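You operate a simulated robot arm through the tools that you are given. There is no shell and no other tool. Be economical: measure what you need, move in short steps, check, and stop when the job is done.

The job below is to be done with a simulated two-armed robot. You get a single attempt, and the scene is never put back.

JOB
Raise the camera stand to the red ring, lock it and stand it in the tray.
Fine: hold the stand while you free the lever, pull the column and lock it. Set down upright: camera stand.

It is judged by the outcome, as a careful person would: the job done as asked, and still so three seconds after it is handed in. It fails if anything else is knocked over, pushed out of place, dropped, spilled or broken.

ROBOT AND FRAMES
Two 7-joint arms with two-finger parallel grippers on one trunk, on a base that drives. Base frame: it is fixed to the floor where the robot stands at the start and does not move with it; the origin is under the middle of the robot, x ahead of it, y to its left, z up; the surface under the hand at the start is at about z = 760. Units: mm, rad, N and s.
The left shoulder is at the start at [70, 163, 1170], the right one opposite. With the tool pointing down near the work surface each hand reaches from about 360 to 880 mm from the robot's upright axis, wherever it stands, measured 20 degrees to its own side. Places, roughly: stand column [600, -100, 900]; stand lever [500, -100, 900]; walnut tray [600, -700, 800]. Payload 3.43 kg a hand.
Tool frame (each hand has its own): the origin (TCP) lies between the finger pads and is the grasp point; the fingertips stand 34 mm ahead of it; z points along the fingers, y is the line along which they close. Largest opening 128 mm; finger width 24, thickness 12; the body of the gripper, 48 by 130 mm, starts 96 mm behind the TCP.
Orientation is that of the tool frame in the base frame, as a unit quaternion [w, x, y, z]. With the fingers straight down and closing along the base's y, the tool's x points along the base's -x, its y along +y and its z along -z.

CONTROLS
- The arms move only by the tool drive_tool. It takes "left_series", "right_series" or both (then of equal length, played together; a hand with none holds still); each is a list of rows, each a list of 3 entries, a list of its own where there are three numbers: the shift along the tool's x, y, z in mm, then the turn, a rotation vector about the tool's x, y, z in rad, then the finger opening in mm, from 0 to 128. In form: [[[dx, dy, dz], [wx, wy, wz], jaw], ...]. A call has 1 to 8 rows; each row is the pose to reach, as a shift and turn from the pose commanded when the call began, along the tool's axes at that moment. Each row takes 0.2 s and may step no farther than 50 mm and 0.15 rad from the row before; otherwise, or with a gripper value out of range, the whole call is refused. Where a pose cannot be reached the arm comes as near as it can. A force on the tool above 40 N (or 10 N above the force at the start of the call, whichever is more), or a blocked arm, ends the call early, and 0.2 s more pass. Each finger travels about 153 mm/s and halts on what it meets, pressing with about 29 N; the grip force reading is that of the motor and also rises with nothing between the fingers. The clock runs only during rows and for 0.2 s after the last one: add rows that repeat a pose to give the fingers time. It gives the time, the measured TCP pose, the force on the tool (base axes), the opening and the grip force at its end, in the units of the frame above (readings bear some noise), with the torque about the TCP (base axes, N m) and any sound that the robot's microphone picked up.
- Cameras (640 x 400 px; columns grow to the right, rows downward): "scene" is now at [132.6, -44.4, 1411.8]; the picture's right is [-0.46, -0.89, 0.00], its down [-0.40, 0.21, -0.89] and it looks along [0.79, -0.41, -0.45] (base axes); focal length 226 px, centre (320, 200). "left" rides on the left gripper at [76, 11, -160] in its tool frame; the picture's right is [-0.15, 0.99, 0.00], its down [-0.88, -0.13, -0.46] and it looks along [-0.45, -0.07, 0.89] (tool axes); focal length 234 px, centre (320, 200). "right" rides on the right gripper at [76, -11, -160] in its tool frame; the picture's right is [0.15, 0.99, 0.00], its down [-0.88, 0.13, -0.46] and it looks along [-0.45, 0.07, 0.89] (tool axes); focal length 234 px, centre (320, 200). There is no depth. A picture from a camera that has moved, and an enlarged one, comes with that camera's place and axes in the base frame and with its lens.
- camera(camera): a new picture of that camera. No time passes.
- move_column(by): slides the trunk up (or, below 0, down) by that many mm; the arms and the scene camera ride with it, the base frame stays. It gives what a move gives, with no picture.
- steer(legs): drives the robot by 1 to 6 legs, each [ahead, left, turn to the left] in mm, mm and rad, along the robot's own axes; the way and the turn of a leg run together, so that a leg with both is an arc; at most 1500 mm and 3.142 rad a leg. The arms and the cameras ride along, it lands a little off, and it stops where it bumps. It gives what a move gives.
- pan_tilt(pan, tilt): turns the head with the scene camera to pan (to the left, within 1.501 rad either way) and tilt (down, from -0.506 to 1.204), counted from straight ahead of the robot. It gives what a move gives.
- zoom(camera, box): a new picture of the part [left, top, right, bottom] of that camera's present view, enlarged. No time passes.
- job_done(): hands the job in; it is judged then, once.

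Work in short steps. Places have to be worked out from the pictures, the camera data and where the tool is seen: move nearer, look again, correct. Check each grasp and each placing, and mend what went wrong. You have 120 turns and 108 pictures in all, those below and enlarged ones among them. Open the grippers and draw the arms clear of the work before you hand the job in, unless the task says otherwise; then end with one line.

The tools are called as name(argument=value, ...) on one line, values as JSON. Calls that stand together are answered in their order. drive_tool: Moves the arms, as the interface text tells. Its arguments: {"type":"object","properties":{"left_series":{"type":"array"},"right_series":{"type":"array"}},"required":[]} The other tools are called the same way: move_column (by) slides the trunk up or down; steer (legs) drives the base; pan_tilt (pan, tilt) turns the head that bears the scene camera; camera (camera) takes a picture; zoom (camera, box) takes an enlarged picture of a part of a camera's view; job_done () hands the job in.

At the start:

```text
clock: 0.0
left_ee_pos: [521.4, 25.6, 1264.2]
left_ee_rot: [0.0, 0.0, 1.0, 0.0]
left_ft_force: [0.4, -0.5, 1.2]
left_moment: [0.03, 0.02, 0.03]
left_opening: 127.9
left_grasp_force: 0.0
right_ee_pos: [534.1, -503.7, 1279.8]
right_ee_rot: [0.0, 0.0, 1.0, 0.0]
right_ft_force: [-0.4, 1.3, 0.7]
right_moment: [-0.05, 0.02, -0.01]
right_opening: 128.2
right_grasp_force: 0.0
trunk travel left (down, up): [-650.0, 290.0]
robot x, y, heading: [-0.1, 0.8, 0.003]
head pan, tilt: [-0.482, 0.471]
```

scene: 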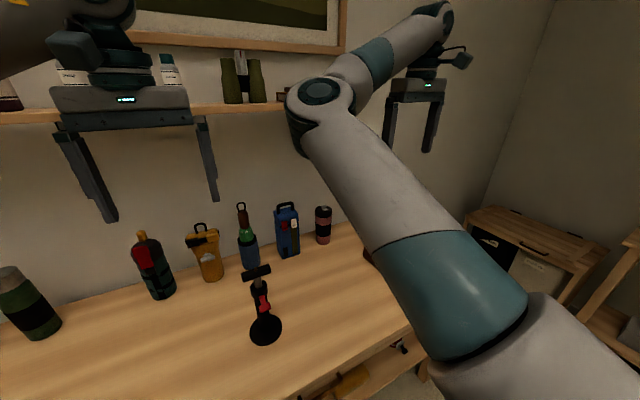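
right: 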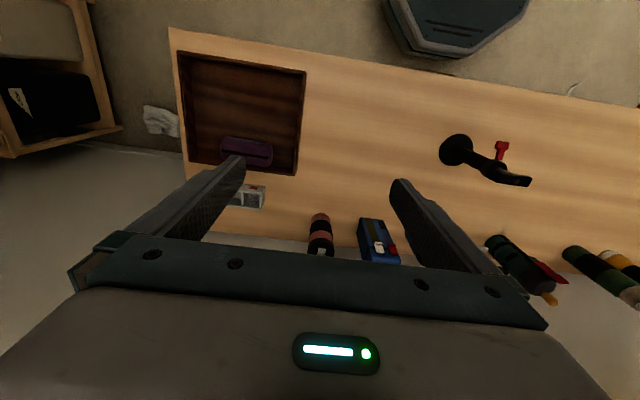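
left: 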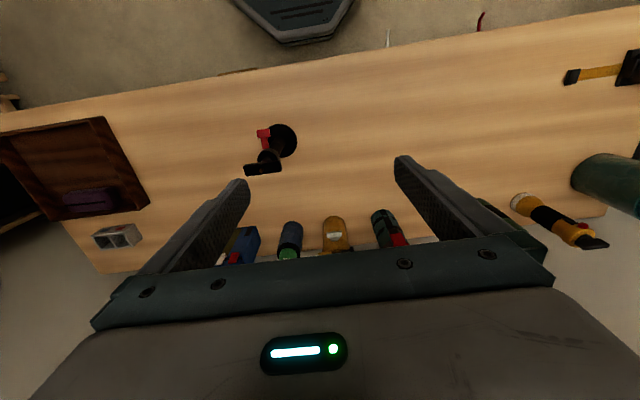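

I start by enlarging the stand in the scene view and in the left view to see its shape, lever and ring.

zoom(camera="scene", box=[210, 240, 320, 360])

zoom(camera="left", box=[220, 100, 320, 190])

zoom(camera="right", box=[420, 110, 550, 210])

```text
3.33 times, centred on (265, 300) of scene
camera zoom: at [132.6, -44.4, 1411.8], right [-0.46, -0.89, 0.0], down [-0.4, 0.21, -0.89], along [0.79, -0.41, -0.45], focal length 753 px, centre (503, -133)
```

zoom: 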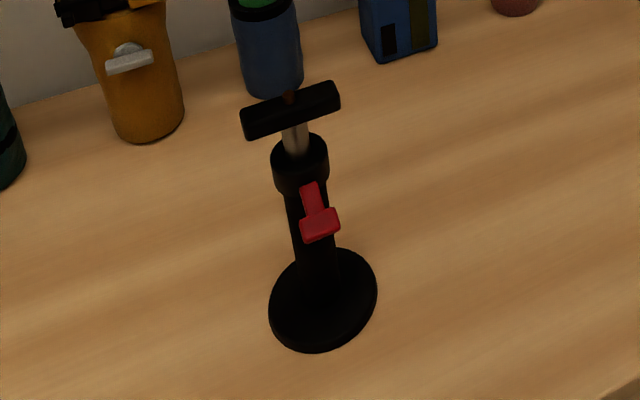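

```text
4.44 times, centred on (270, 145) of left
camera zoom: at [445.6, 36.9, 1424.4], right [0.15, 0.99, 0.0], down [0.88, -0.13, 0.46], along [0.45, -0.07, -0.89], focal length 1041 px, centre (542, 444)
```

zoom: 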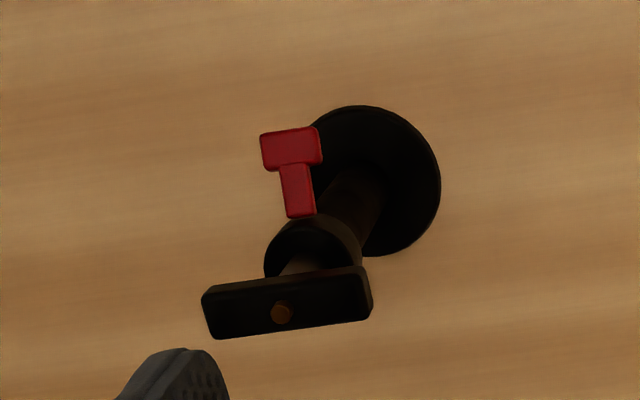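

```text
4.00 times, centred on (485, 160) of right
camera zoom: at [458.0, -514.8, 1439.6], right [-0.15, 0.99, 0.0], down [0.88, 0.13, 0.46], along [0.45, 0.07, -0.89], focal length 937 px, centre (-340, 360)
```

zoom: 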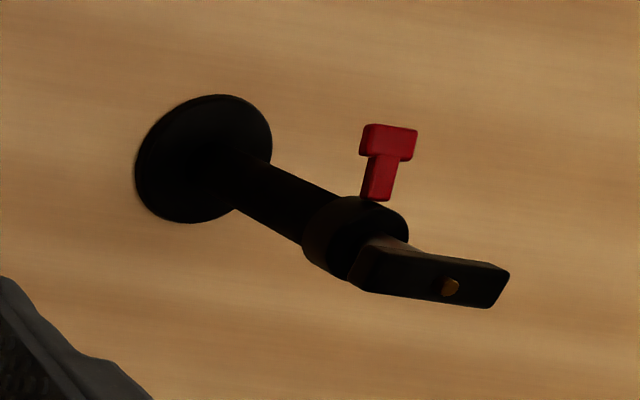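

The stand axis is at about (578, -93), its top plate at z≈1007 and the red T-lever tip at about (525, -96, 923), pointing at the robot. I turn the right hand so it can come in from the right side and hold the tube.

drive_tool(right_series=[[[7, 15, 16], [0, 0, -0.142], 100], [[14, 30, 32], [0, 0, -0.284], 100], [[21, 45, 48], [0, 0, -0.426], 100], [[28, 60, 64], [0, 0, -0.568], 100], [[35, 75, 80], [0, 0, -0.71], 100], [[42, 90, 96], [0, 0, -0.852], 100], [[48, 105, 112], [0, 0, -0.994], 100], [[54, 120, 130], [0, 0, -1.134], 100]])

drive_tool(right_series=[[[0, 0, 0], [0, -0.13, 0], 100], [[0, 0, 0], [0, -0.26, 0], 100], [[0, 0, 0], [0, -0.39, 0], 100], [[0, 0, 0], [0, -0.52, 0], 100], [[0, 0, 0], [0, -0.65, 0], 100], [[0, 0, 0], [0, -0.78, 0], 100], [[0, 0, 0], [0, -0.88, 0], 100], [[0, 0, 0], [0, -0.96, 0], 100]])

camera(camera="right")

camera(camera="scene")

```text
clock: 1.8
left_ee_pos: [521.4, 26.6, 1266.6]
left_ee_rot: [-0.001, -0.001, 1.0, -0.001]
left_ft_force: [-1.3, -0.1, 0.1]
left_moment: [0.01, -0.01, -0.01]
left_opening: 127.9
left_grasp_force: 0.1
right_ee_pos: [477.9, -396.5, 1148.8]
right_ee_rot: [0.0, -0.539, 0.843, 0.0]
right_ft_force: [-0.4, -1.2, 0.3]
right_moment: [0.05, -0.02, -0.02]
right_opening: 99.9
right_grasp_force: 0.0
right hand out of reach, approached as far as the arm can: row 8
trunk travel left (down, up): [-650.0, 290.0]
robot x, y, heading: [2.2, 0.6, 0.001]
head pan, tilt: [-0.482, 0.471]
```

```text
clock: 3.6
left_ee_pos: [521.6, 24.9, 1265.5]
left_ee_rot: [-0.001, 0.0, 1.0, 0.0]
left_ft_force: [-0.7, -0.1, -1.0]
left_moment: [0.01, 0.01, -0.03]
left_opening: 128.0
left_grasp_force: 0.1
right_ee_pos: [481.5, -398.2, 1149.6]
right_ee_rot: [0.39, -0.476, 0.748, 0.249]
right_ft_force: [-0.4, 0.3, 0.1]
right_moment: [0.01, -0.02, -0.02]
right_opening: 100.0
right_grasp_force: 0.0
trunk travel left (down, up): [-650.0, 290.0]
robot x, y, heading: [1.4, 2.5, -0.002]
head pan, tilt: [-0.482, 0.471]
```

```text
101 pictures are left
camera right: at [416.9, -560.3, 1179.2], right [-0.93, 0.34, -0.12], down [-0.06, 0.17, 0.98], along [0.36, 0.92, -0.14], focal length 234 px, centre (320, 200)
```

right: 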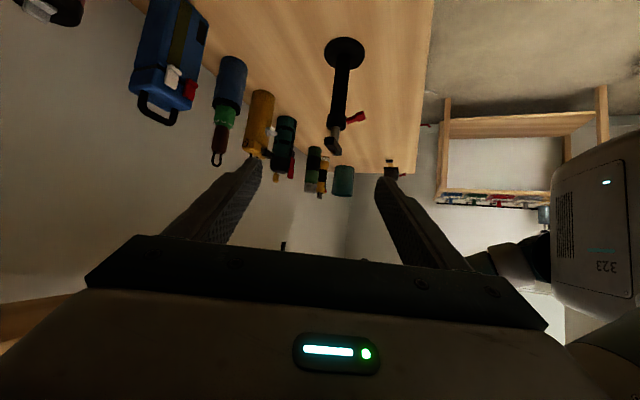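

```text
100 pictures are left
camera scene: at [132.3, -45.2, 1411.8], right [-0.46, -0.89, 0.0], down [-0.4, 0.21, -0.89], along [0.79, -0.41, -0.45], focal length 226 px, centre (320, 200)
```

scene: 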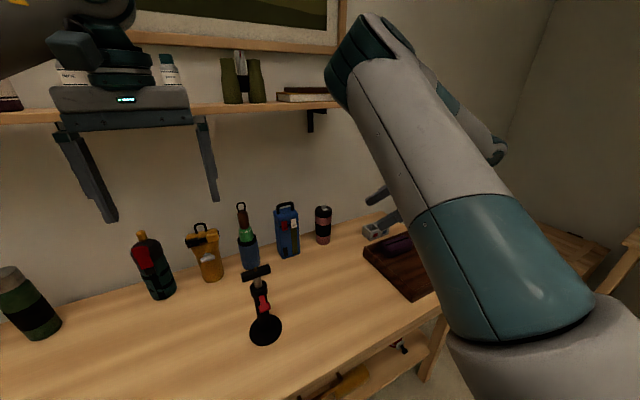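

The pose is good; the right camera now sees the stand from its side (upside-down). I enlarge it.

zoom(camera="right", box=[300, 30, 400, 165])

```text
2.96 times, centred on (350, 98) of right
camera zoom: at [416.9, -560.3, 1179.2], right [-0.93, 0.34, -0.12], down [-0.06, 0.17, 0.98], along [0.36, 0.92, -0.14], focal length 694 px, centre (231, 504)
```

zoom: 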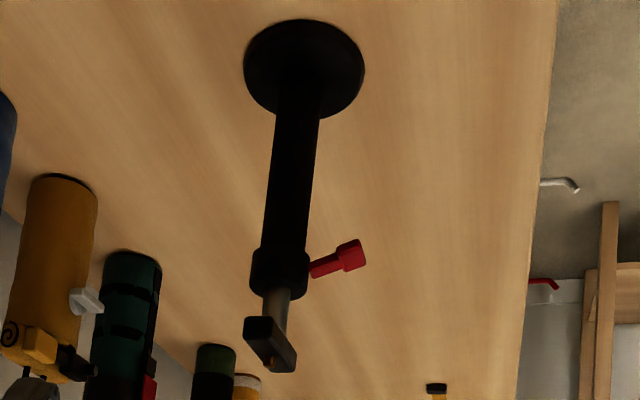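

The tube is clear below the collar (about z 780–925). I bring the right hand to about 130 mm short of a grip point at z≈835.

drive_tool(right_series=[[[10, 5, 39], [0, 0, 0], 100], [[20, 10, 78], [0, 0, 0], 100], [[30, 15, 117], [0, 0, 0], 100], [[40, 20, 156], [0, 0, 0], 100], [[50, 26, 195], [0, 0, 0], 100], [[60, 31, 234], [0, 0, 0], 100], [[69, 36, 273], [0, 0, 0], 100], [[77, 41, 310], [0, 0, 0], 100]])

camera(camera="right")

zoom(camera="scene", box=[160, 200, 420, 370])

```text
clock: 5.4
left_ee_pos: [521.6, 26.4, 1265.5]
left_ee_rot: [0.0, 0.0, 1.0, 0.001]
left_ft_force: [0.9, 0.3, 1.9]
left_moment: [-0.09, -0.03, 0.05]
left_opening: 127.7
left_grasp_force: 0.1
right_ee_pos: [528.0, -186.9, 910.0]
right_ee_rot: [0.39, -0.476, 0.748, 0.248]
right_ft_force: [-0.2, 0.0, 0.0]
right_moment: [-0.01, -0.02, 0.0]
right_opening: 100.2
right_grasp_force: 0.1
trunk travel left (down, up): [-650.0, 290.0]
robot x, y, heading: [1.8, -0.7, -0.002]
head pan, tilt: [-0.482, 0.471]
```

```text
98 pictures are left
camera right: at [465.6, -348.9, 941.0], right [-0.93, 0.34, -0.12], down [-0.06, 0.18, 0.98], along [0.36, 0.92, -0.14], focal length 234 px, centre (320, 200)
```

right: 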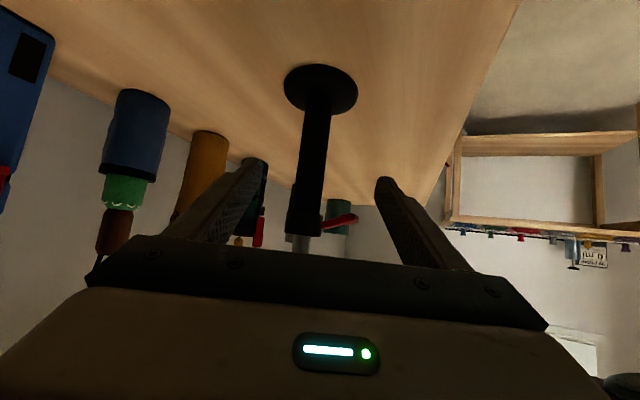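

```text
2.35 times, centred on (290, 285) of scene
camera zoom: at [132.6, -44.3, 1411.9], right [-0.46, -0.89, 0.0], down [-0.4, 0.21, -0.89], along [0.79, -0.41, -0.45], focal length 532 px, centre (391, 0)
```

zoom: 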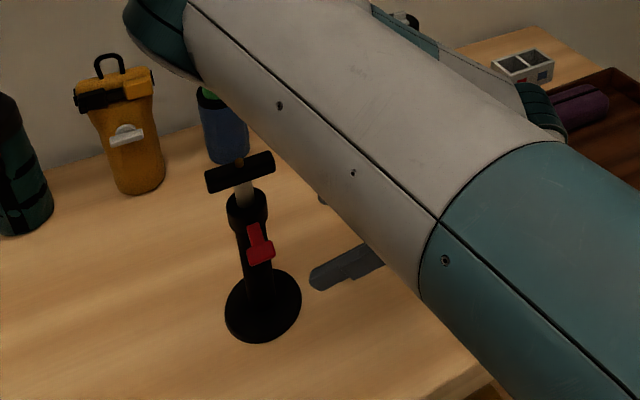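

The tube (≈35 mm wide) is nearly centred, about 8 mm to the -y tool side. I slide in 130 mm, then close after checking.

drive_tool(right_series=[[[0, -8, 33], [0, 0, 0], 90], [[0, -8, 66], [0, 0, 0], 80], [[0, -8, 99], [0, 0, 0], 70], [[0, -8, 129], [0, 0, 0], 60], [[0, -8, 129], [0, 0, 0], 60]])

camera(camera="right")

zoom(camera="scene", box=[160, 200, 420, 370])

```text
clock: 6.6
left_ee_pos: [521.3, 24.5, 1265.8]
left_ee_rot: [0.0, -0.001, 1.0, 0.0]
left_ft_force: [0.1, 0.1, 0.2]
left_moment: [0.02, -0.03, -0.02]
left_opening: 128.1
left_grasp_force: 0.0
right_ee_pos: [586.0, -114.0, 834.2]
right_ee_rot: [0.39, -0.476, 0.748, 0.248]
right_ft_force: [-0.3, -0.3, 0.6]
right_moment: [-0.01, 0.01, -0.03]
right_opening: 59.8
right_grasp_force: 0.1
right hand out of reach, approached as far as the arm can: row 4, 5
trunk travel left (down, up): [-650.0, 290.0]
robot x, y, heading: [-0.7, 4.0, -0.001]
head pan, tilt: [-0.482, 0.471]
```

```text
96 pictures are left
camera right: at [522.5, -275.6, 864.2], right [-0.93, 0.34, -0.12], down [-0.06, 0.17, 0.98], along [0.36, 0.92, -0.14], focal length 234 px, centre (320, 200)
```

right: 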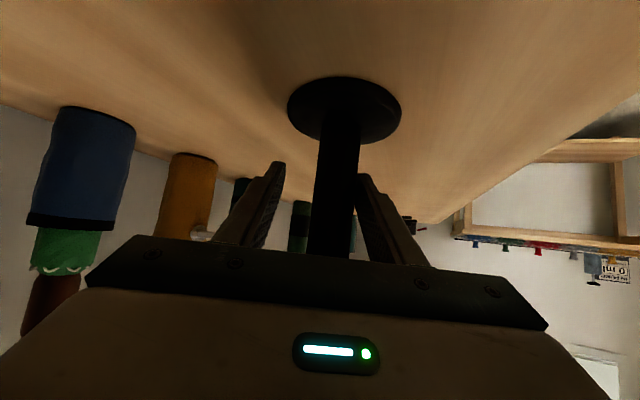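

```text
2.35 times, centred on (290, 285) of scene
camera zoom: at [131.9, -44.3, 1411.9], right [-0.46, -0.89, 0.0], down [-0.4, 0.21, -0.89], along [0.79, -0.41, -0.45], focal length 532 px, centre (391, 0)
```

zoom: 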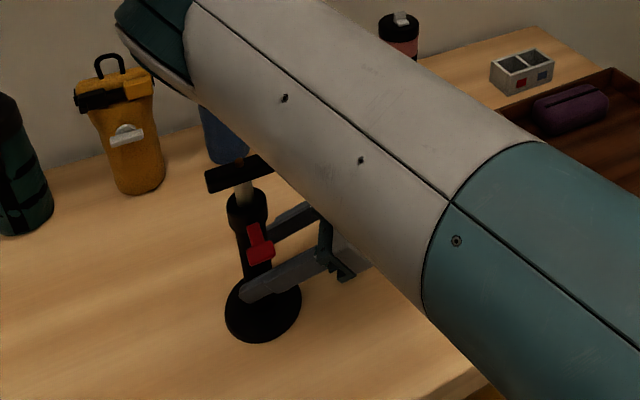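

The arm ran out of reach and its elbow swings over the stand, which would block the left hand. I back the right hand out and lift it, then re-position the base turned to the left.

drive_tool(right_series=[[[0, -3, 95], [0, 0, 0], 70], [[0, -3, 55], [0, 0, 0], 85], [[0, -3, 15], [0, 0, 0], 100], [[0, -3, -20], [0, 0, 0], 100], [[-40, -3, -48], [0, 0, 0], 100], [[-80, -3, -76], [0, 0, 0], 100], [[-120, -3, -104], [0, 0, 0], 100], [[-160, -3, -132], [0, 0, 0], 100]])

```text
refused: row 1 steps farther than a row can; nothing moved
```

The rows are relative to the current pose; I redo it with negative z.

drive_tool(right_series=[[[0, 0, -40], [0, 0, 0], 80], [[0, 0, -80], [0, 0, 0], 100], [[0, 0, -120], [0, 0, 0], 100], [[0, 0, -150], [0, 0, 0], 100], [[-40, 0, -178], [0, 0, 0], 100], [[-80, 0, -206], [0, 0, 0], 100], [[-120, 0, -234], [0, 0, 0], 100], [[-160, 0, -262], [0, 0, 0], 100]])

move_column(by=80)

zoom(camera="scene", box=[160, 200, 420, 370])

```text
clock: 8.4
left_ee_pos: [519.1, 25.9, 1265.6]
left_ee_rot: [0.001, -0.001, 1.0, -0.001]
left_ft_force: [-0.4, -0.9, 0.2]
left_moment: [-0.02, -0.05, 0.02]
left_opening: 128.1
left_grasp_force: 0.1
right_ee_pos: [532.6, -232.7, 1111.1]
right_ee_rot: [0.388, -0.469, 0.753, 0.25]
right_ft_force: [0.0, 0.5, 0.7]
right_moment: [0.02, -0.04, -0.04]
right_opening: 100.0
right_grasp_force: 0.0
trunk travel left (down, up): [-650.0, 290.0]
robot x, y, heading: [0.6, 0.5, -0.001]
head pan, tilt: [-0.482, 0.471]
```

```text
clock: 9.6
left_ee_pos: [520.9, 25.2, 1345.3]
left_ee_rot: [0.0, 0.0, 1.0, 0.0]
left_ft_force: [0.6, 0.0, -0.2]
left_moment: [0.0, -0.04, -0.02]
left_opening: 128.1
left_grasp_force: 0.1
right_ee_pos: [534.2, -231.0, 1190.4]
right_ee_rot: [0.389, -0.47, 0.752, 0.252]
right_ft_force: [-0.6, 0.3, -0.4]
right_moment: [-0.05, 0.03, 0.0]
right_opening: 100.0
right_grasp_force: 0.1
trunk travel left (down, up): [-730.0, 210.0]
robot x, y, heading: [2.7, -0.8, -0.003]
head pan, tilt: [-0.482, 0.471]
```

```text
2.35 times, centred on (290, 285) of scene
camera zoom: at [132.6, -44.4, 1491.8], right [-0.46, -0.89, 0.0], down [-0.4, 0.21, -0.89], along [0.79, -0.41, -0.45], focal length 532 px, centre (391, 0)
```

zoom: 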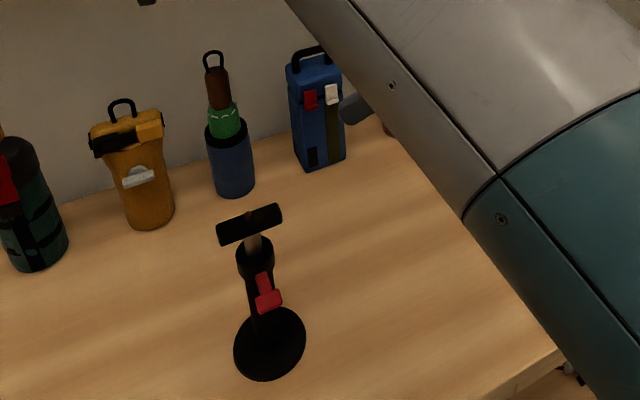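

The stand stands untouched. I drive 250 mm to the right, then turn 0.45 left.

steer(legs=[[0, -250, 0], [0, 0, 0.45]])

pan_tilt(pan=-0.15, tilt=0.75)

camera(camera="scene")

camera(camera="right")

```text
clock: 12.7
left_ee_pos: [457.8, 11.8, 1345.6]
left_ee_rot: [-0.001, -0.226, 0.974, 0.0]
left_ft_force: [-0.3, -0.5, 0.1]
left_moment: [-0.02, -0.01, -0.05]
left_opening: 128.0
left_grasp_force: 0.1
right_ee_pos: [583.1, -214.0, 1193.8]
right_ee_rot: [0.326, -0.626, 0.626, 0.332]
right_ft_force: [0.0, 0.2, 0.4]
right_moment: [-0.04, -0.03, 0.02]
right_opening: 99.7
right_grasp_force: 0.0
trunk travel left (down, up): [-730.0, 210.0]
robot x, y, heading: [0.5, -243.1, 0.448]
head pan, tilt: [-0.482, 0.471]
```

```text
clock: 13.5
left_ee_pos: [457.7, 11.1, 1345.1]
left_ee_rot: [0.0, -0.226, 0.974, 0.0]
left_ft_force: [-0.8, 0.0, -0.4]
left_moment: [-0.03, 0.0, -0.02]
left_opening: 128.1
left_grasp_force: 0.0
right_ee_pos: [583.6, -214.3, 1193.1]
right_ee_rot: [0.326, -0.625, 0.626, 0.333]
right_ft_force: [-0.4, -0.1, 0.5]
right_moment: [0.0, 0.02, -0.01]
right_opening: 100.0
right_grasp_force: 0.0
trunk travel left (down, up): [-730.0, 210.0]
robot x, y, heading: [-0.4, -244.2, 0.455]
head pan, tilt: [-0.15, 0.75]
```

```text
93 pictures are left
camera scene: at [126.6, -195.8, 1467.4], right [0.3, -0.95, 0.0], down [-0.65, -0.2, -0.73], along [0.7, 0.22, -0.68], focal length 226 px, centre (320, 200)
```

scene: 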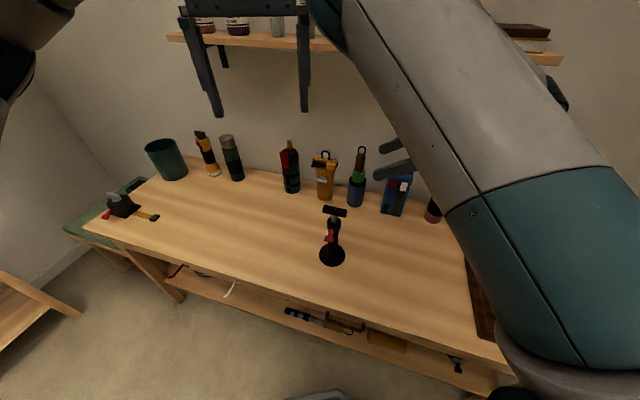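

```text
92 pictures are left
camera right: at [595.0, -388.7, 1221.4], right [-0.99, -0.09, -0.11], down [-0.12, 0.12, 0.98], along [-0.07, 0.99, -0.13], focal length 234 px, centre (320, 200)
```

right: 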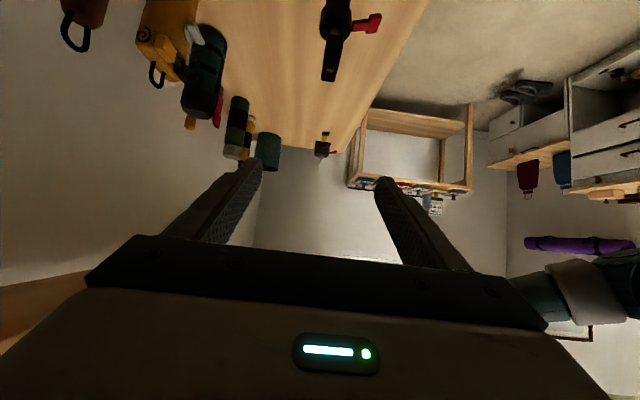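

The tool now points along +y. I yaw it back to about 60° azimuth (34° relative to the robot, a natural pose) while drawing back a bit.

drive_tool(right_series=[[[6, 20, -9], [0.1, 0, 0.07], 100], [[13, 41, -19], [0.2, 0, 0.14], 100], [[20, 62, -28], [0.31, 0, 0.213], 100], [[26, 83, -38], [0.42, 0, 0.29], 100]])

camera(camera="scene")

camera(camera="right")

```text
clock: 14.6
left_ee_pos: [459.1, 12.4, 1344.3]
left_ee_rot: [0.001, -0.226, 0.974, -0.001]
left_ft_force: [-0.7, -0.4, 0.4]
left_moment: [-0.01, -0.02, 0.03]
left_opening: 127.5
left_grasp_force: 0.0
right_ee_pos: [553.2, -280.3, 1149.6]
right_ee_rot: [0.331, -0.427, 0.805, 0.245]
right_ft_force: [-0.8, -0.5, -0.5]
right_moment: [0.02, -0.02, 0.02]
right_opening: 99.8
right_grasp_force: 0.0
right hand out of reach, approached as far as the arm can: row 3, 4
trunk travel left (down, up): [-730.0, 210.0]
robot x, y, heading: [5.2, -240.6, 0.455]
head pan, tilt: [-0.15, 0.75]
stopped in row 4 (right hand): the arm was blocked; the commanded pose is now the measured one
```

```text
91 pictures are left
camera scene: at [126.5, -196.4, 1467.4], right [0.3, -0.95, 0.0], down [-0.65, -0.21, -0.73], along [0.7, 0.22, -0.68], focal length 226 px, centre (320, 200)
```

scene: 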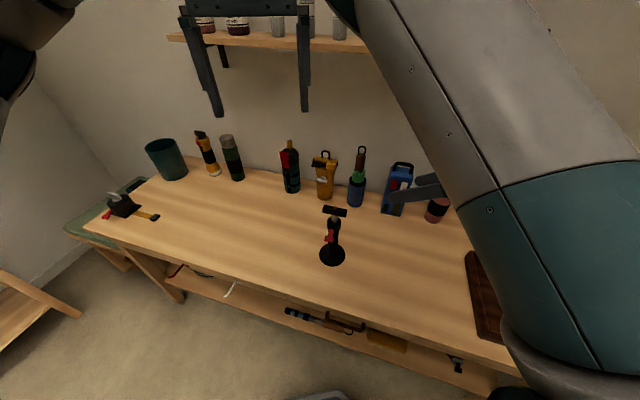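

```text
90 pictures are left
camera right: at [478.5, -434.5, 1197.8], right [-0.9, 0.43, 0.0], down [0.11, 0.22, 0.97], along [0.42, 0.87, -0.25], focal length 234 px, centre (320, 200)
```

right: 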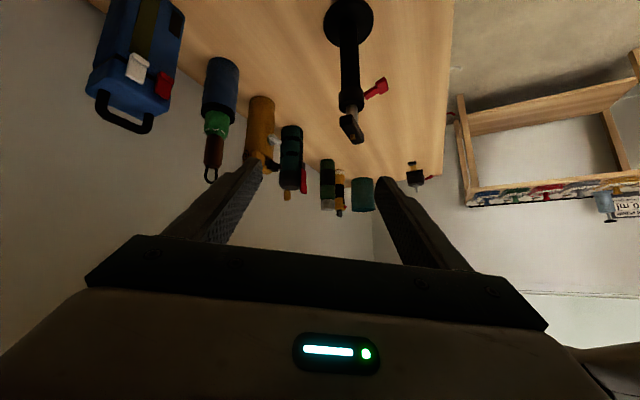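

The arm is at a joint limit when folded close to the body; extending forward and down should relieve it. I move to the pre-grasp keeping this orientation.

drive_tool(right_series=[[[23, 7, 34], [0, 0, 0], 100], [[47, 14, 68], [0, 0, 0], 100], [[70, 22, 102], [0, 0, 0], 100], [[94, 29, 136], [0, 0, 0], 100], [[117, 36, 170], [0, 0, 0], 100], [[141, 44, 204], [0, 0, 0], 100]])

camera(camera="scene")

camera(camera="right")

```text
clock: 15.9
left_ee_pos: [458.8, 12.2, 1345.0]
left_ee_rot: [0.0, -0.227, 0.974, 0.0]
left_ft_force: [0.3, 0.1, -0.6]
left_moment: [-0.01, 0.02, 0.01]
left_opening: 127.8
left_grasp_force: 0.0
right_ee_pos: [522.7, -198.0, 916.3]
right_ee_rot: [0.33, -0.43, 0.804, 0.245]
right_ft_force: [0.0, -0.5, 0.1]
right_moment: [0.0, -0.02, 0.0]
right_opening: 100.0
right_grasp_force: 0.1
right hand out of reach, approached as far as the arm can: row 1, 2, 3, 4, 6
trunk travel left (down, up): [-730.0, 210.0]
robot x, y, heading: [-0.3, -240.7, 0.455]
head pan, tilt: [-0.15, 0.75]
```

```text
89 pictures are left
camera scene: at [127.5, -195.4, 1467.3], right [0.3, -0.95, 0.0], down [-0.65, -0.21, -0.73], along [0.7, 0.22, -0.68], focal length 226 px, centre (320, 200)
```

scene: 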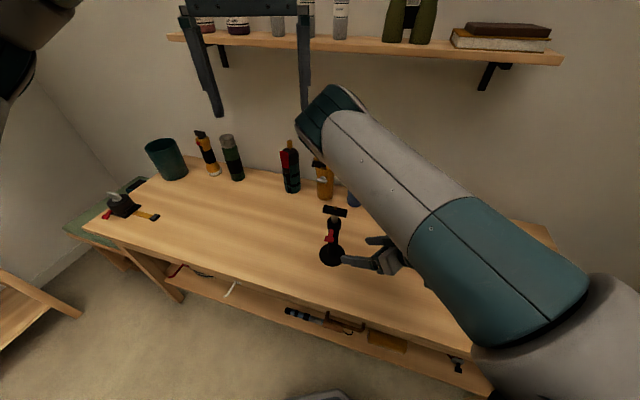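

```text
88 pictures are left
camera right: at [450.4, -351.1, 964.5], right [-0.9, 0.43, 0.0], down [0.11, 0.22, 0.97], along [0.41, 0.88, -0.25], focal length 234 px, centre (320, 200)
```

right: 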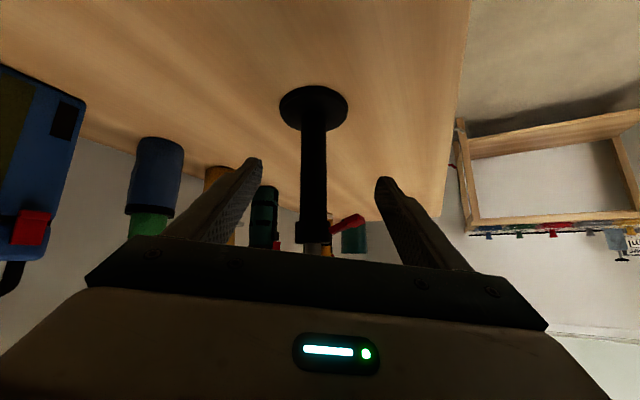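

The arm is too folded (shoulder to wrist only ~440 mm), so I back the base off by 140 mm along its heading to unfold it.

steer(legs=[[-140, 0, 0]])

```text
clock: 17.3
left_ee_pos: [335.0, -47.4, 1345.1]
left_ee_rot: [-0.001, -0.228, 0.974, 0.0]
left_ft_force: [-0.6, -0.1, -1.2]
left_moment: [-0.03, -0.01, 0.01]
left_opening: 127.9
left_grasp_force: 0.0
right_ee_pos: [398.8, -257.3, 916.4]
right_ee_rot: [0.329, -0.43, 0.804, 0.245]
right_ft_force: [0.4, 0.7, 0.0]
right_moment: [0.01, -0.01, 0.02]
right_opening: 100.0
right_grasp_force: 0.0
trunk travel left (down, up): [-730.0, 210.0]
robot x, y, heading: [-122.4, -303.2, 0.456]
head pan, tilt: [-0.15, 0.75]
```

Now I return to the pre-grasp with a de-rolled orientation.

drive_tool(right_series=[[[-21, -18, 21], [0.013, -0.029, -0.025], 100], [[-42, -36, 42], [0.026, -0.058, -0.05], 100], [[-63, -54, 63], [0.039, -0.087, -0.075], 100], [[-84, -72, 84], [0.052, -0.115, -0.101], 100]])

camera(camera="scene")

camera(camera="right")

```text
clock: 18.3
left_ee_pos: [335.4, -47.6, 1343.6]
left_ee_rot: [-0.001, -0.227, 0.974, -0.001]
left_ft_force: [-0.3, 0.5, 0.4]
left_moment: [0.01, 0.02, -0.01]
left_opening: 127.9
left_grasp_force: 0.2
right_ee_pos: [520.8, -194.3, 914.1]
right_ee_rot: [0.399, -0.447, 0.766, 0.233]
right_ft_force: [0.9, 0.1, -0.1]
right_moment: [0.01, 0.02, -0.02]
right_opening: 100.0
right_grasp_force: 0.1
trunk travel left (down, up): [-730.0, 210.0]
robot x, y, heading: [-121.0, -301.3, 0.453]
head pan, tilt: [-0.15, 0.75]
```

```text
87 pictures are left
camera scene: at [4.1, -255.8, 1467.2], right [0.3, -0.95, 0.0], down [-0.65, -0.21, -0.73], along [0.7, 0.22, -0.68], focal length 226 px, centre (320, 200)
```

scene: 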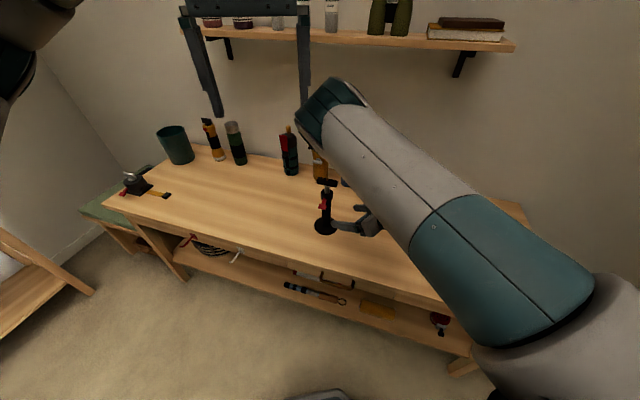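

```text
86 pictures are left
camera right: at [444.9, -351.7, 944.1], right [-0.9, 0.41, -0.12], down [-0.05, 0.18, 0.98], along [0.43, 0.89, -0.14], focal length 234 px, centre (320, 200)
```

right: 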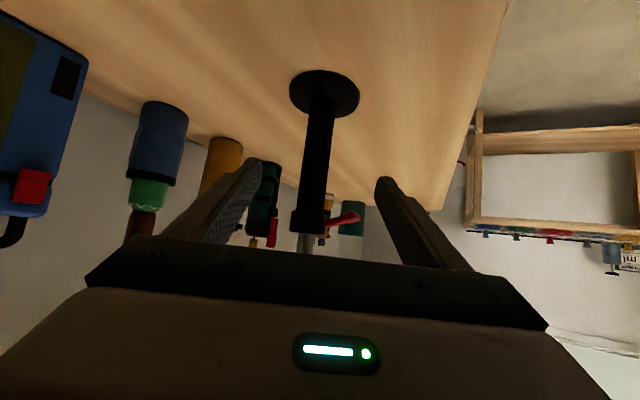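

The pose was reached and the tube is centred. I slide in 139 mm along the tool with the jaw narrowing to 60.

drive_tool(right_series=[[[0, -1, 35], [0, 0, 0], 90], [[0, -1, 70], [0, 0, 0], 80], [[-1, -1, 105], [0, 0, 0], 70], [[-2, -1, 139], [0, 0, 0], 60], [[-2, -1, 139], [0, 0, 0], 60]])

camera(camera="right")

zoom(camera="scene", box=[260, 140, 400, 250])

```text
clock: 19.5
left_ee_pos: [333.3, -49.0, 1344.2]
left_ee_rot: [0.001, -0.228, 0.974, 0.0]
left_ft_force: [0.1, -0.2, -0.9]
left_moment: [-0.01, 0.0, -0.05]
left_opening: 128.0
left_grasp_force: 0.1
right_ee_pos: [594.4, -108.1, 832.3]
right_ee_rot: [0.398, -0.447, 0.767, 0.232]
right_ft_force: [-0.2, -0.7, 0.0]
right_moment: [-0.01, 0.01, -0.03]
right_opening: 60.0
right_grasp_force: 0.1
right hand out of reach, approached as far as the arm can: row 1, 2, 3, 4, 5
trunk travel left (down, up): [-730.0, 210.0]
robot x, y, heading: [-123.5, -300.7, 0.462]
head pan, tilt: [-0.15, 0.75]
```

```text
85 pictures are left
camera right: at [518.8, -264.6, 861.9], right [-0.9, 0.41, -0.12], down [-0.05, 0.18, 0.98], along [0.43, 0.89, -0.14], focal length 234 px, centre (320, 200)
```

right: 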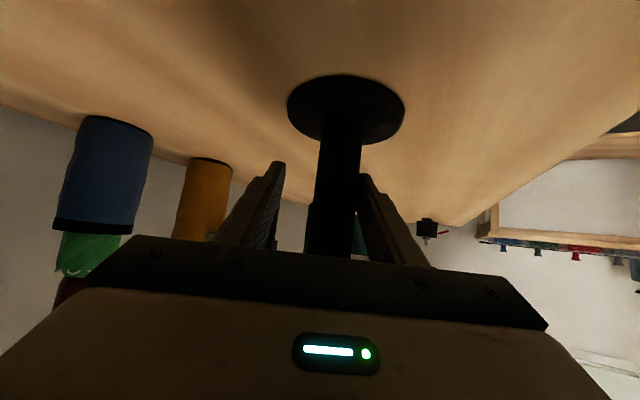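

```text
3.64 times, centred on (330, 195) of scene
camera zoom: at [2.6, -256.8, 1467.4], right [0.3, -0.95, 0.0], down [-0.65, -0.21, -0.73], along [0.7, 0.22, -0.68], focal length 822 px, centre (284, 218)
```

zoom: 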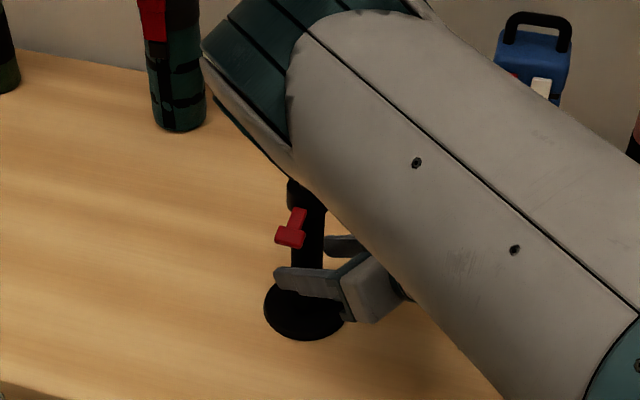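

The arm is again at a limit with its elbow swung in; the approach direction should be closer to the robot's own forward. I withdraw, lift, and re-park the robot further right and turned more.

drive_tool(right_series=[[[0, 0, -40], [0, 0, 0], 80], [[0, 0, -80], [0, 0, 0], 100], [[0, 0, -120], [0, 0, 0], 100], [[0, 0, -160], [0, 0, 0], 100], [[-25, 0, -190], [0, 0, 0], 100], [[-50, 0, -220], [0, 0, 0], 100], [[-75, 0, -250], [0, 0, 0], 100], [[-100, 0, -280], [0, 0, 0], 100]])

move_column(by=60)

steer(legs=[[105, -240, 0], [0, 0, 0.345]])

camera(camera="scene")

```text
clock: 21.3
left_ee_pos: [331.9, -48.8, 1345.7]
left_ee_rot: [0.001, -0.227, 0.974, 0.0]
left_ft_force: [-0.3, 0.7, 0.5]
left_moment: [-0.02, -0.02, 0.04]
left_opening: 128.0
left_grasp_force: 0.1
right_ee_pos: [509.0, -255.9, 1077.9]
right_ee_rot: [0.399, -0.447, 0.767, 0.231]
right_ft_force: [-1.1, 0.8, 0.4]
right_moment: [0.0, 0.0, 0.01]
right_opening: 100.0
right_grasp_force: 0.0
trunk travel left (down, up): [-730.0, 210.0]
robot x, y, heading: [-123.2, -302.4, 0.456]
head pan, tilt: [-0.15, 0.75]
```

```text
clock: 22.3
left_ee_pos: [333.3, -48.9, 1404.8]
left_ee_rot: [0.0, -0.228, 0.974, 0.0]
left_ft_force: [-0.6, -0.9, 0.5]
left_moment: [0.02, 0.0, 0.03]
left_opening: 127.9
left_grasp_force: 0.0
right_ee_pos: [510.8, -255.3, 1136.2]
right_ee_rot: [0.4, -0.447, 0.766, 0.232]
right_ft_force: [0.0, -0.1, 0.9]
right_moment: [-0.03, 0.02, 0.0]
right_opening: 100.2
right_grasp_force: 0.1
trunk travel left (down, up): [-790.0, 150.0]
robot x, y, heading: [-124.9, -300.3, 0.456]
head pan, tilt: [-0.15, 0.75]
```

```text
clock: 25.2
left_ee_pos: [416.1, -77.0, 1405.5]
left_ee_rot: [0.0, -0.395, 0.919, 0.0]
left_ft_force: [-0.5, 0.1, -0.7]
left_moment: [0.0, -0.03, 0.02]
left_opening: 128.1
left_grasp_force: 0.1
right_ee_pos: [653.9, -209.2, 1136.3]
right_ee_rot: [0.352, -0.575, 0.676, 0.298]
right_ft_force: [-0.1, -0.9, 0.7]
right_moment: [0.02, -0.01, -0.02]
right_opening: 100.2
right_grasp_force: 0.2
trunk travel left (down, up): [-790.0, 150.0]
robot x, y, heading: [79.5, -469.3, 0.815]
head pan, tilt: [-0.15, 0.75]
```

```text
83 pictures are left
camera scene: at [177.4, -387.1, 1527.3], right [0.61, -0.79, 0.0], down [-0.54, -0.42, -0.73], along [0.58, 0.45, -0.68], focal length 226 px, centre (320, 200)
```

scene: 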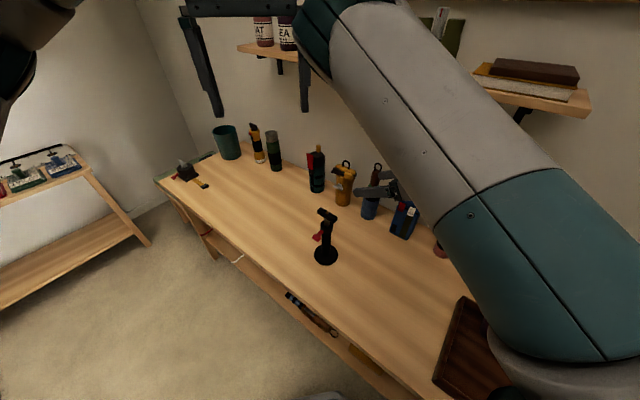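

Now I yaw the right tool back by 0.44 rad (to about 55° azimuth) and bring it in front-right of the stand, still high.

drive_tool(right_series=[[[15, 28, -10], [0.072, 0, 0.05], 100], [[31, 57, -20], [0.144, 0, 0.1], 100], [[47, 85, -29], [0.216, 0, 0.151], 100], [[62, 114, -39], [0.288, 0, 0.202], 100], [[78, 142, -49], [0.36, 0, 0.253], 100]])

camera(camera="scene")

```text
clock: 26.4
left_ee_pos: [416.8, -76.8, 1404.9]
left_ee_rot: [0.0, -0.395, 0.919, 0.0]
left_ft_force: [0.2, 0.0, -0.2]
left_moment: [-0.03, 0.01, -0.02]
left_opening: 128.1
left_grasp_force: 0.2
right_ee_pos: [627.7, -280.7, 1010.1]
right_ee_rot: [0.408, -0.414, 0.785, 0.215]
right_ft_force: [-1.4, -1.9, -3.3]
right_moment: [0.31, -0.22, -0.05]
right_opening: 99.9
right_grasp_force: 0.1
right hand out of reach, approached as far as the arm can: row 2, 3, 4, 5
trunk travel left (down, up): [-790.0, 150.0]
robot x, y, heading: [75.5, -474.0, 0.806]
head pan, tilt: [-0.15, 0.75]
```

```text
82 pictures are left
camera scene: at [177.3, -386.8, 1526.8], right [0.61, -0.79, 0.0], down [-0.54, -0.42, -0.73], along [0.58, 0.45, -0.68], focal length 226 px, centre (320, 200)
```

scene: 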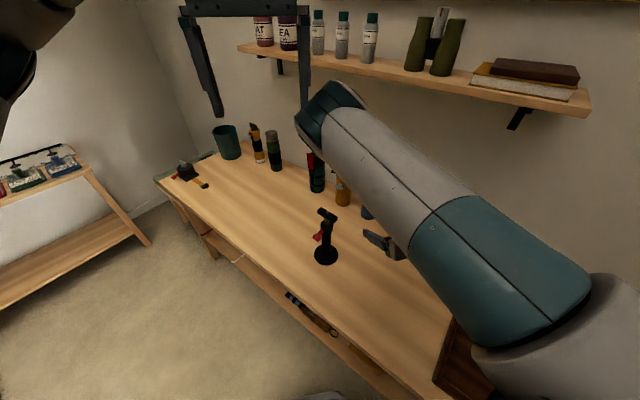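

The shoulder is pinned again. I steepen the tool (about 55° down) so the wrist bends less, and see whether the arm frees up.

drive_tool(right_series=[[[0, 0, -10], [0, 0.12, 0], 100], [[0, 0, -20], [0, 0.24, 0], 100], [[0, 0, -30], [0, 0.36, 0], 100]])

camera(camera="right")

camera(camera="left")

```text
clock: 27.2
left_ee_pos: [417.1, -76.5, 1406.1]
left_ee_rot: [0.0, -0.395, 0.919, 0.0]
left_ft_force: [-0.5, -0.2, -0.9]
left_moment: [0.02, 0.01, 0.01]
left_opening: 127.8
left_grasp_force: 0.1
right_ee_pos: [620.0, -302.0, 1025.0]
right_ee_rot: [0.26, -0.445, 0.846, 0.137]
right_ft_force: [0.2, 0.2, 0.3]
right_moment: [0.0, -0.03, 0.0]
right_opening: 100.1
right_grasp_force: 0.0
right hand out of reach, approached as far as the arm can: row 1, 2, 3
trunk travel left (down, up): [-790.0, 150.0]
robot x, y, heading: [78.1, -471.2, 0.812]
head pan, tilt: [-0.15, 0.75]
```

```text
81 pictures are left
camera right: at [543.2, -435.3, 1114.4], right [-0.88, 0.46, -0.08], down [0.16, 0.46, 0.87], along [0.44, 0.76, -0.48], focal length 234 px, centre (320, 200)
```

right: 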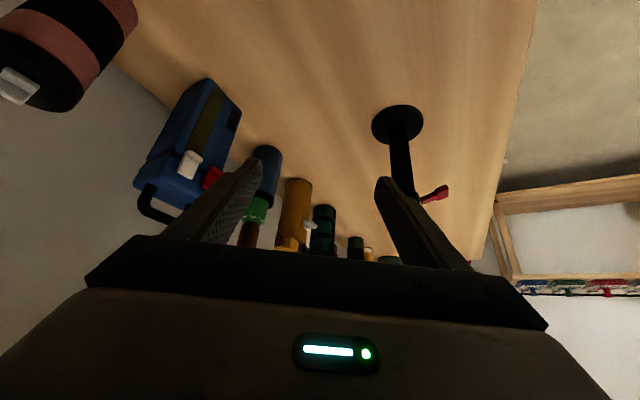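

```text
80 pictures are left
camera left: at [356.8, -124.0, 1564.0], right [-0.62, 0.79, 0.0], down [0.7, 0.55, 0.46], along [0.36, 0.28, -0.89], focal length 234 px, centre (320, 200)
```

left: 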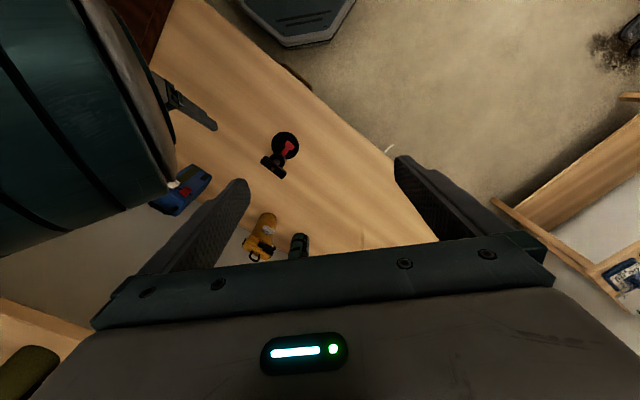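

The elbow analysis shows the arm is folded back because the stand is too close and too far left of the right shoulder. I back the base ~130 mm, shift it 100 mm left, and lower the trunk to the starting height.

steer(legs=[[-128, 103, 0]])

move_column(by=-120)

camera(camera="scene")

```text
clock: 28.7
left_ee_pos: [253.9, -98.0, 1404.1]
left_ee_rot: [-0.002, -0.396, 0.918, 0.0]
left_ft_force: [0.3, 0.3, 1.4]
left_moment: [0.0, 0.03, 0.04]
left_opening: 127.9
left_grasp_force: 0.1
right_ee_pos: [457.5, -324.7, 1022.5]
right_ee_rot: [0.26, -0.446, 0.845, 0.139]
right_ft_force: [0.8, 1.1, -0.5]
right_moment: [-0.02, -0.02, 0.02]
right_opening: 100.0
right_grasp_force: 0.1
trunk travel left (down, up): [-790.0, 150.0]
robot x, y, heading: [-89.6, -495.6, 0.814]
head pan, tilt: [-0.15, 0.75]
```

```text
clock: 30.2
left_ee_pos: [250.4, -99.1, 1286.0]
left_ee_rot: [0.0, -0.396, 0.918, 0.0]
left_ft_force: [-0.2, -0.7, 0.6]
left_moment: [-0.02, 0.03, 0.01]
left_opening: 128.0
left_grasp_force: 0.2
right_ee_pos: [456.3, -324.9, 905.6]
right_ee_rot: [0.261, -0.446, 0.844, 0.139]
right_ft_force: [-0.4, 0.6, 0.4]
right_moment: [-0.05, -0.02, 0.01]
right_opening: 100.0
right_grasp_force: 0.1
trunk travel left (down, up): [-670.0, 270.0]
robot x, y, heading: [-88.5, -494.3, 0.81]
head pan, tilt: [-0.15, 0.75]
```

```text
79 pictures are left
camera scene: at [12.0, -408.8, 1407.4], right [0.61, -0.79, 0.0], down [-0.54, -0.42, -0.73], along [0.58, 0.45, -0.68], focal length 226 px, centre (320, 200)
```

scene: 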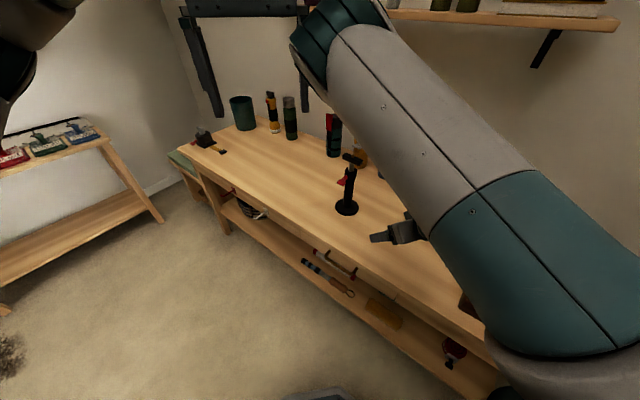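

Now I move to a pre-grasp at (520, -183, 925), tilting to about 40° below level.

drive_tool(right_series=[[[-27, 5, 14], [0, -0.052, 0], 100], [[-55, 11, 28], [0, -0.104, 0], 100], [[-82, 16, 43], [0, -0.156, 0], 100], [[-110, 22, 57], [0, -0.208, 0], 100], [[-137, 27, 71], [0, -0.26, 0], 100]])

camera(camera="scene")

camera(camera="right")

```text
clock: 31.4
left_ee_pos: [252.2, -99.0, 1284.4]
left_ee_rot: [0.0, -0.396, 0.918, 0.0]
left_ft_force: [-0.1, 0.1, -0.1]
left_moment: [0.01, 0.02, 0.03]
left_opening: 128.0
left_grasp_force: 0.0
right_ee_pos: [555.5, -205.6, 919.4]
right_ee_rot: [0.368, -0.424, 0.804, 0.196]
right_ft_force: [0.7, -0.9, 0.5]
right_moment: [0.01, -0.01, 0.05]
right_opening: 100.1
right_grasp_force: 0.1
right hand out of reach, approached as far as the arm can: row 1, 2, 3, 4, 5
trunk travel left (down, up): [-670.0, 270.0]
robot x, y, heading: [-87.8, -497.6, 0.812]
head pan, tilt: [-0.15, 0.75]
```

```text
78 pictures are left
camera scene: at [12.4, -408.1, 1407.3], right [0.61, -0.79, 0.0], down [-0.54, -0.42, -0.73], along [0.58, 0.45, -0.68], focal length 226 px, centre (320, 200)
```

scene: 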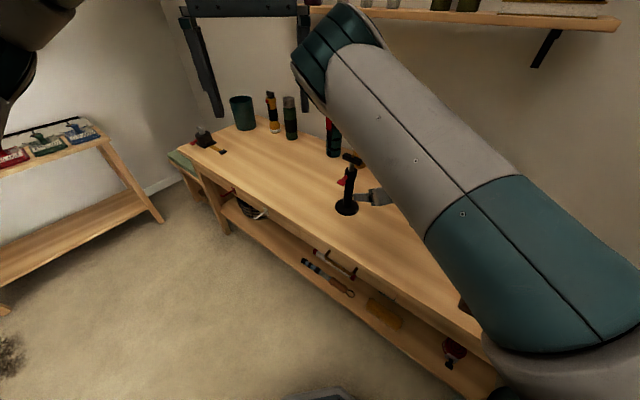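

```text
77 pictures are left
camera right: at [469.0, -352.9, 965.8], right [-0.87, 0.48, -0.11], down [0.02, 0.26, 0.96], along [0.49, 0.84, -0.24], focal length 234 px, centre (320, 200)
```

right: 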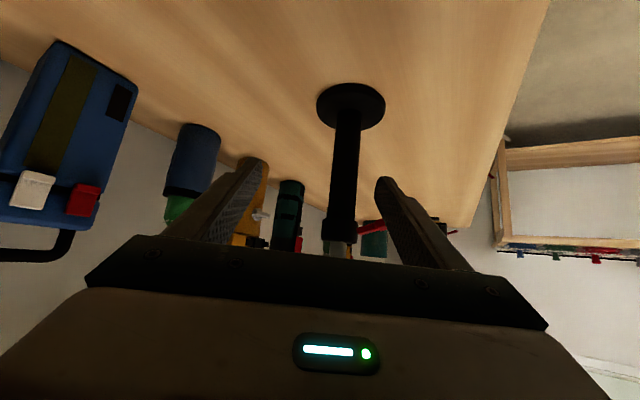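

The wrist seems unable to come inward while it is well below the shoulder; at home it sat above it. So I lift the hand 250 mm relative to the trunk and then lower the trunk by the same amount.

drive_tool(right_series=[[[-32, 0, -27], [0, 0, 0], 100], [[-64, 0, -54], [0, 0, 0], 100], [[-96, 0, -80], [0, 0, 0], 100], [[-128, 0, -107], [0, 0, 0], 100], [[-160, 0, -134], [0, 0, 0], 100], [[-192, 0, -161], [0, 0, 0], 100]])

move_column(by=-230)

camera(camera="scene")

```text
clock: 32.5
left_ee_pos: [250.9, -98.9, 1285.0]
left_ee_rot: [0.001, -0.396, 0.918, -0.001]
left_ft_force: [1.0, 0.1, 1.1]
left_moment: [0.02, 0.02, -0.01]
left_opening: 127.9
left_grasp_force: 0.1
right_ee_pos: [547.6, -243.0, 977.2]
right_ee_rot: [0.283, -0.418, 0.847, 0.167]
right_ft_force: [0.6, -0.5, 0.3]
right_moment: [0.0, -0.01, -0.01]
right_opening: 99.9
right_grasp_force: 0.0
trunk travel left (down, up): [-670.0, 270.0]
robot x, y, heading: [-89.6, -496.4, 0.81]
head pan, tilt: [-0.15, 0.75]
stopped in row 5 (right hand): the arm was blocked; the commanded pose is now the measured one
```

```text
clock: 34.2
left_ee_pos: [248.8, -97.6, 1098.8]
left_ee_rot: [0.0, -0.396, 0.918, -0.001]
left_ft_force: [0.1, 0.3, 0.7]
left_moment: [-0.04, 0.0, -0.02]
left_opening: 128.1
left_grasp_force: 0.0
right_ee_pos: [548.3, -243.5, 796.4]
right_ee_rot: [0.288, -0.416, 0.846, 0.166]
right_ft_force: [-9.4, 0.1, 13.2]
right_moment: [-0.28, -0.33, -0.04]
right_opening: 95.8
right_grasp_force: 0.0
trunk travel left (down, up): [-484.0, 456.0]
robot x, y, heading: [-92.8, -492.4, 0.818]
head pan, tilt: [-0.15, 0.75]
stopped: the force on the tool passed its limit at 56 N (the readings are from after the stop); the commanded pose is now the measured one
```

```text
76 pictures are left
camera scene: at [9.6, -408.5, 1221.3], right [0.61, -0.79, 0.0], down [-0.54, -0.42, -0.73], along [0.58, 0.45, -0.68], focal length 226 px, centre (320, 200)
```

scene: 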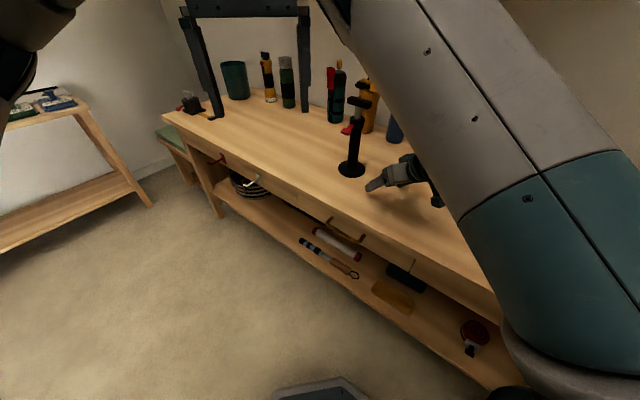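

The fingers touched the table and the move stopped; nothing else moved. I lift the trunk 100 mm, then take the right hand outward, up and tool-down to get the arm back near its home posture.

move_column(by=100)

drive_tool(right_series=[[[-16, -32, -23], [0, 0.1, 0], 100], [[-32, -64, -46], [0, 0.2, 0], 100], [[-48, -96, -69], [0, 0.3, 0], 100], [[-64, -128, -92], [0, 0.4, 0], 100], [[-80, -160, -115], [0, 0.5, 0], 100], [[-95, -193, -137], [0, 0.65, 0], 100]])

camera(camera="scene")

```text
clock: 35.5
left_ee_pos: [252.2, -98.3, 1197.8]
left_ee_rot: [-0.001, -0.396, 0.918, 0.001]
left_ft_force: [-0.1, 0.7, -0.2]
left_moment: [0.0, 0.01, 0.0]
left_opening: 128.1
left_grasp_force: 0.1
right_ee_pos: [550.1, -244.0, 894.5]
right_ee_rot: [0.286, -0.417, 0.846, 0.167]
right_ft_force: [0.4, -0.5, 0.4]
right_moment: [-0.01, -0.02, 0.0]
right_opening: 99.7
right_grasp_force: 0.1
trunk travel left (down, up): [-584.0, 356.0]
robot x, y, heading: [-90.0, -495.4, 0.813]
head pan, tilt: [-0.15, 0.75]
```

```text
clock: 37.0
left_ee_pos: [252.7, -98.7, 1197.2]
left_ee_rot: [-0.001, -0.396, 0.918, 0.001]
left_ft_force: [-0.4, 0.0, -0.3]
left_moment: [0.03, 0.01, -0.01]
left_opening: 128.1
left_grasp_force: 0.0
right_ee_pos: [701.7, -370.2, 1048.7]
right_ee_rot: [0.0, -0.448, 0.894, 0.025]
right_ft_force: [0.6, 0.1, 0.3]
right_moment: [0.01, 0.01, -0.01]
right_opening: 100.1
right_grasp_force: 0.0
trunk travel left (down, up): [-584.0, 356.0]
robot x, y, heading: [-91.3, -493.7, 0.814]
head pan, tilt: [-0.15, 0.75]
```

```text
75 pictures are left
camera scene: at [13.9, -409.2, 1321.3], right [0.61, -0.79, 0.0], down [-0.54, -0.42, -0.73], along [0.58, 0.45, -0.68], focal length 226 px, centre (320, 200)
```

scene: 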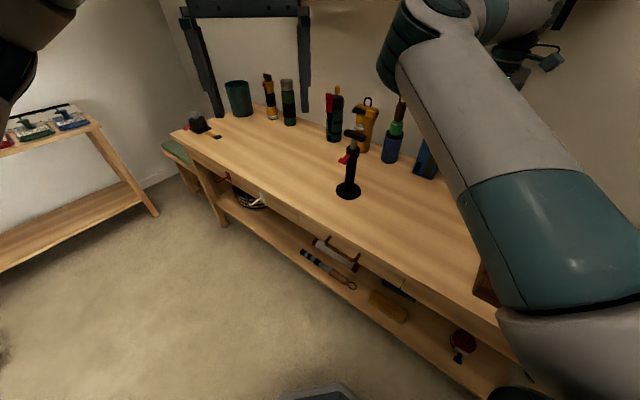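

The elbow is back outward. I raise the right hand 180 mm and then lower the trunk 240 mm.

drive_tool(right_series=[[[0, 0, -45], [0, 0, 0], 100], [[0, 0, -90], [0, 0, 0], 100], [[0, 0, -135], [0, 0, 0], 100], [[0, 0, -180], [0, 0, 0], 100]])

```text
clock: 38.0
left_ee_pos: [250.1, -98.9, 1199.0]
left_ee_rot: [0.0, -0.395, 0.919, 0.0]
left_ft_force: [-0.4, -0.9, 0.2]
left_moment: [0.01, -0.04, 0.0]
left_opening: 128.0
left_grasp_force: 0.0
right_ee_pos: [706.6, -379.6, 1231.9]
right_ee_rot: [0.0, -0.449, 0.893, 0.025]
right_ft_force: [-0.6, 0.2, -0.2]
right_moment: [0.04, -0.03, 0.0]
right_opening: 100.1
right_grasp_force: 0.0
trunk travel left (down, up): [-584.0, 356.0]
robot x, y, heading: [-86.2, -494.0, 0.813]
head pan, tilt: [-0.15, 0.75]
```

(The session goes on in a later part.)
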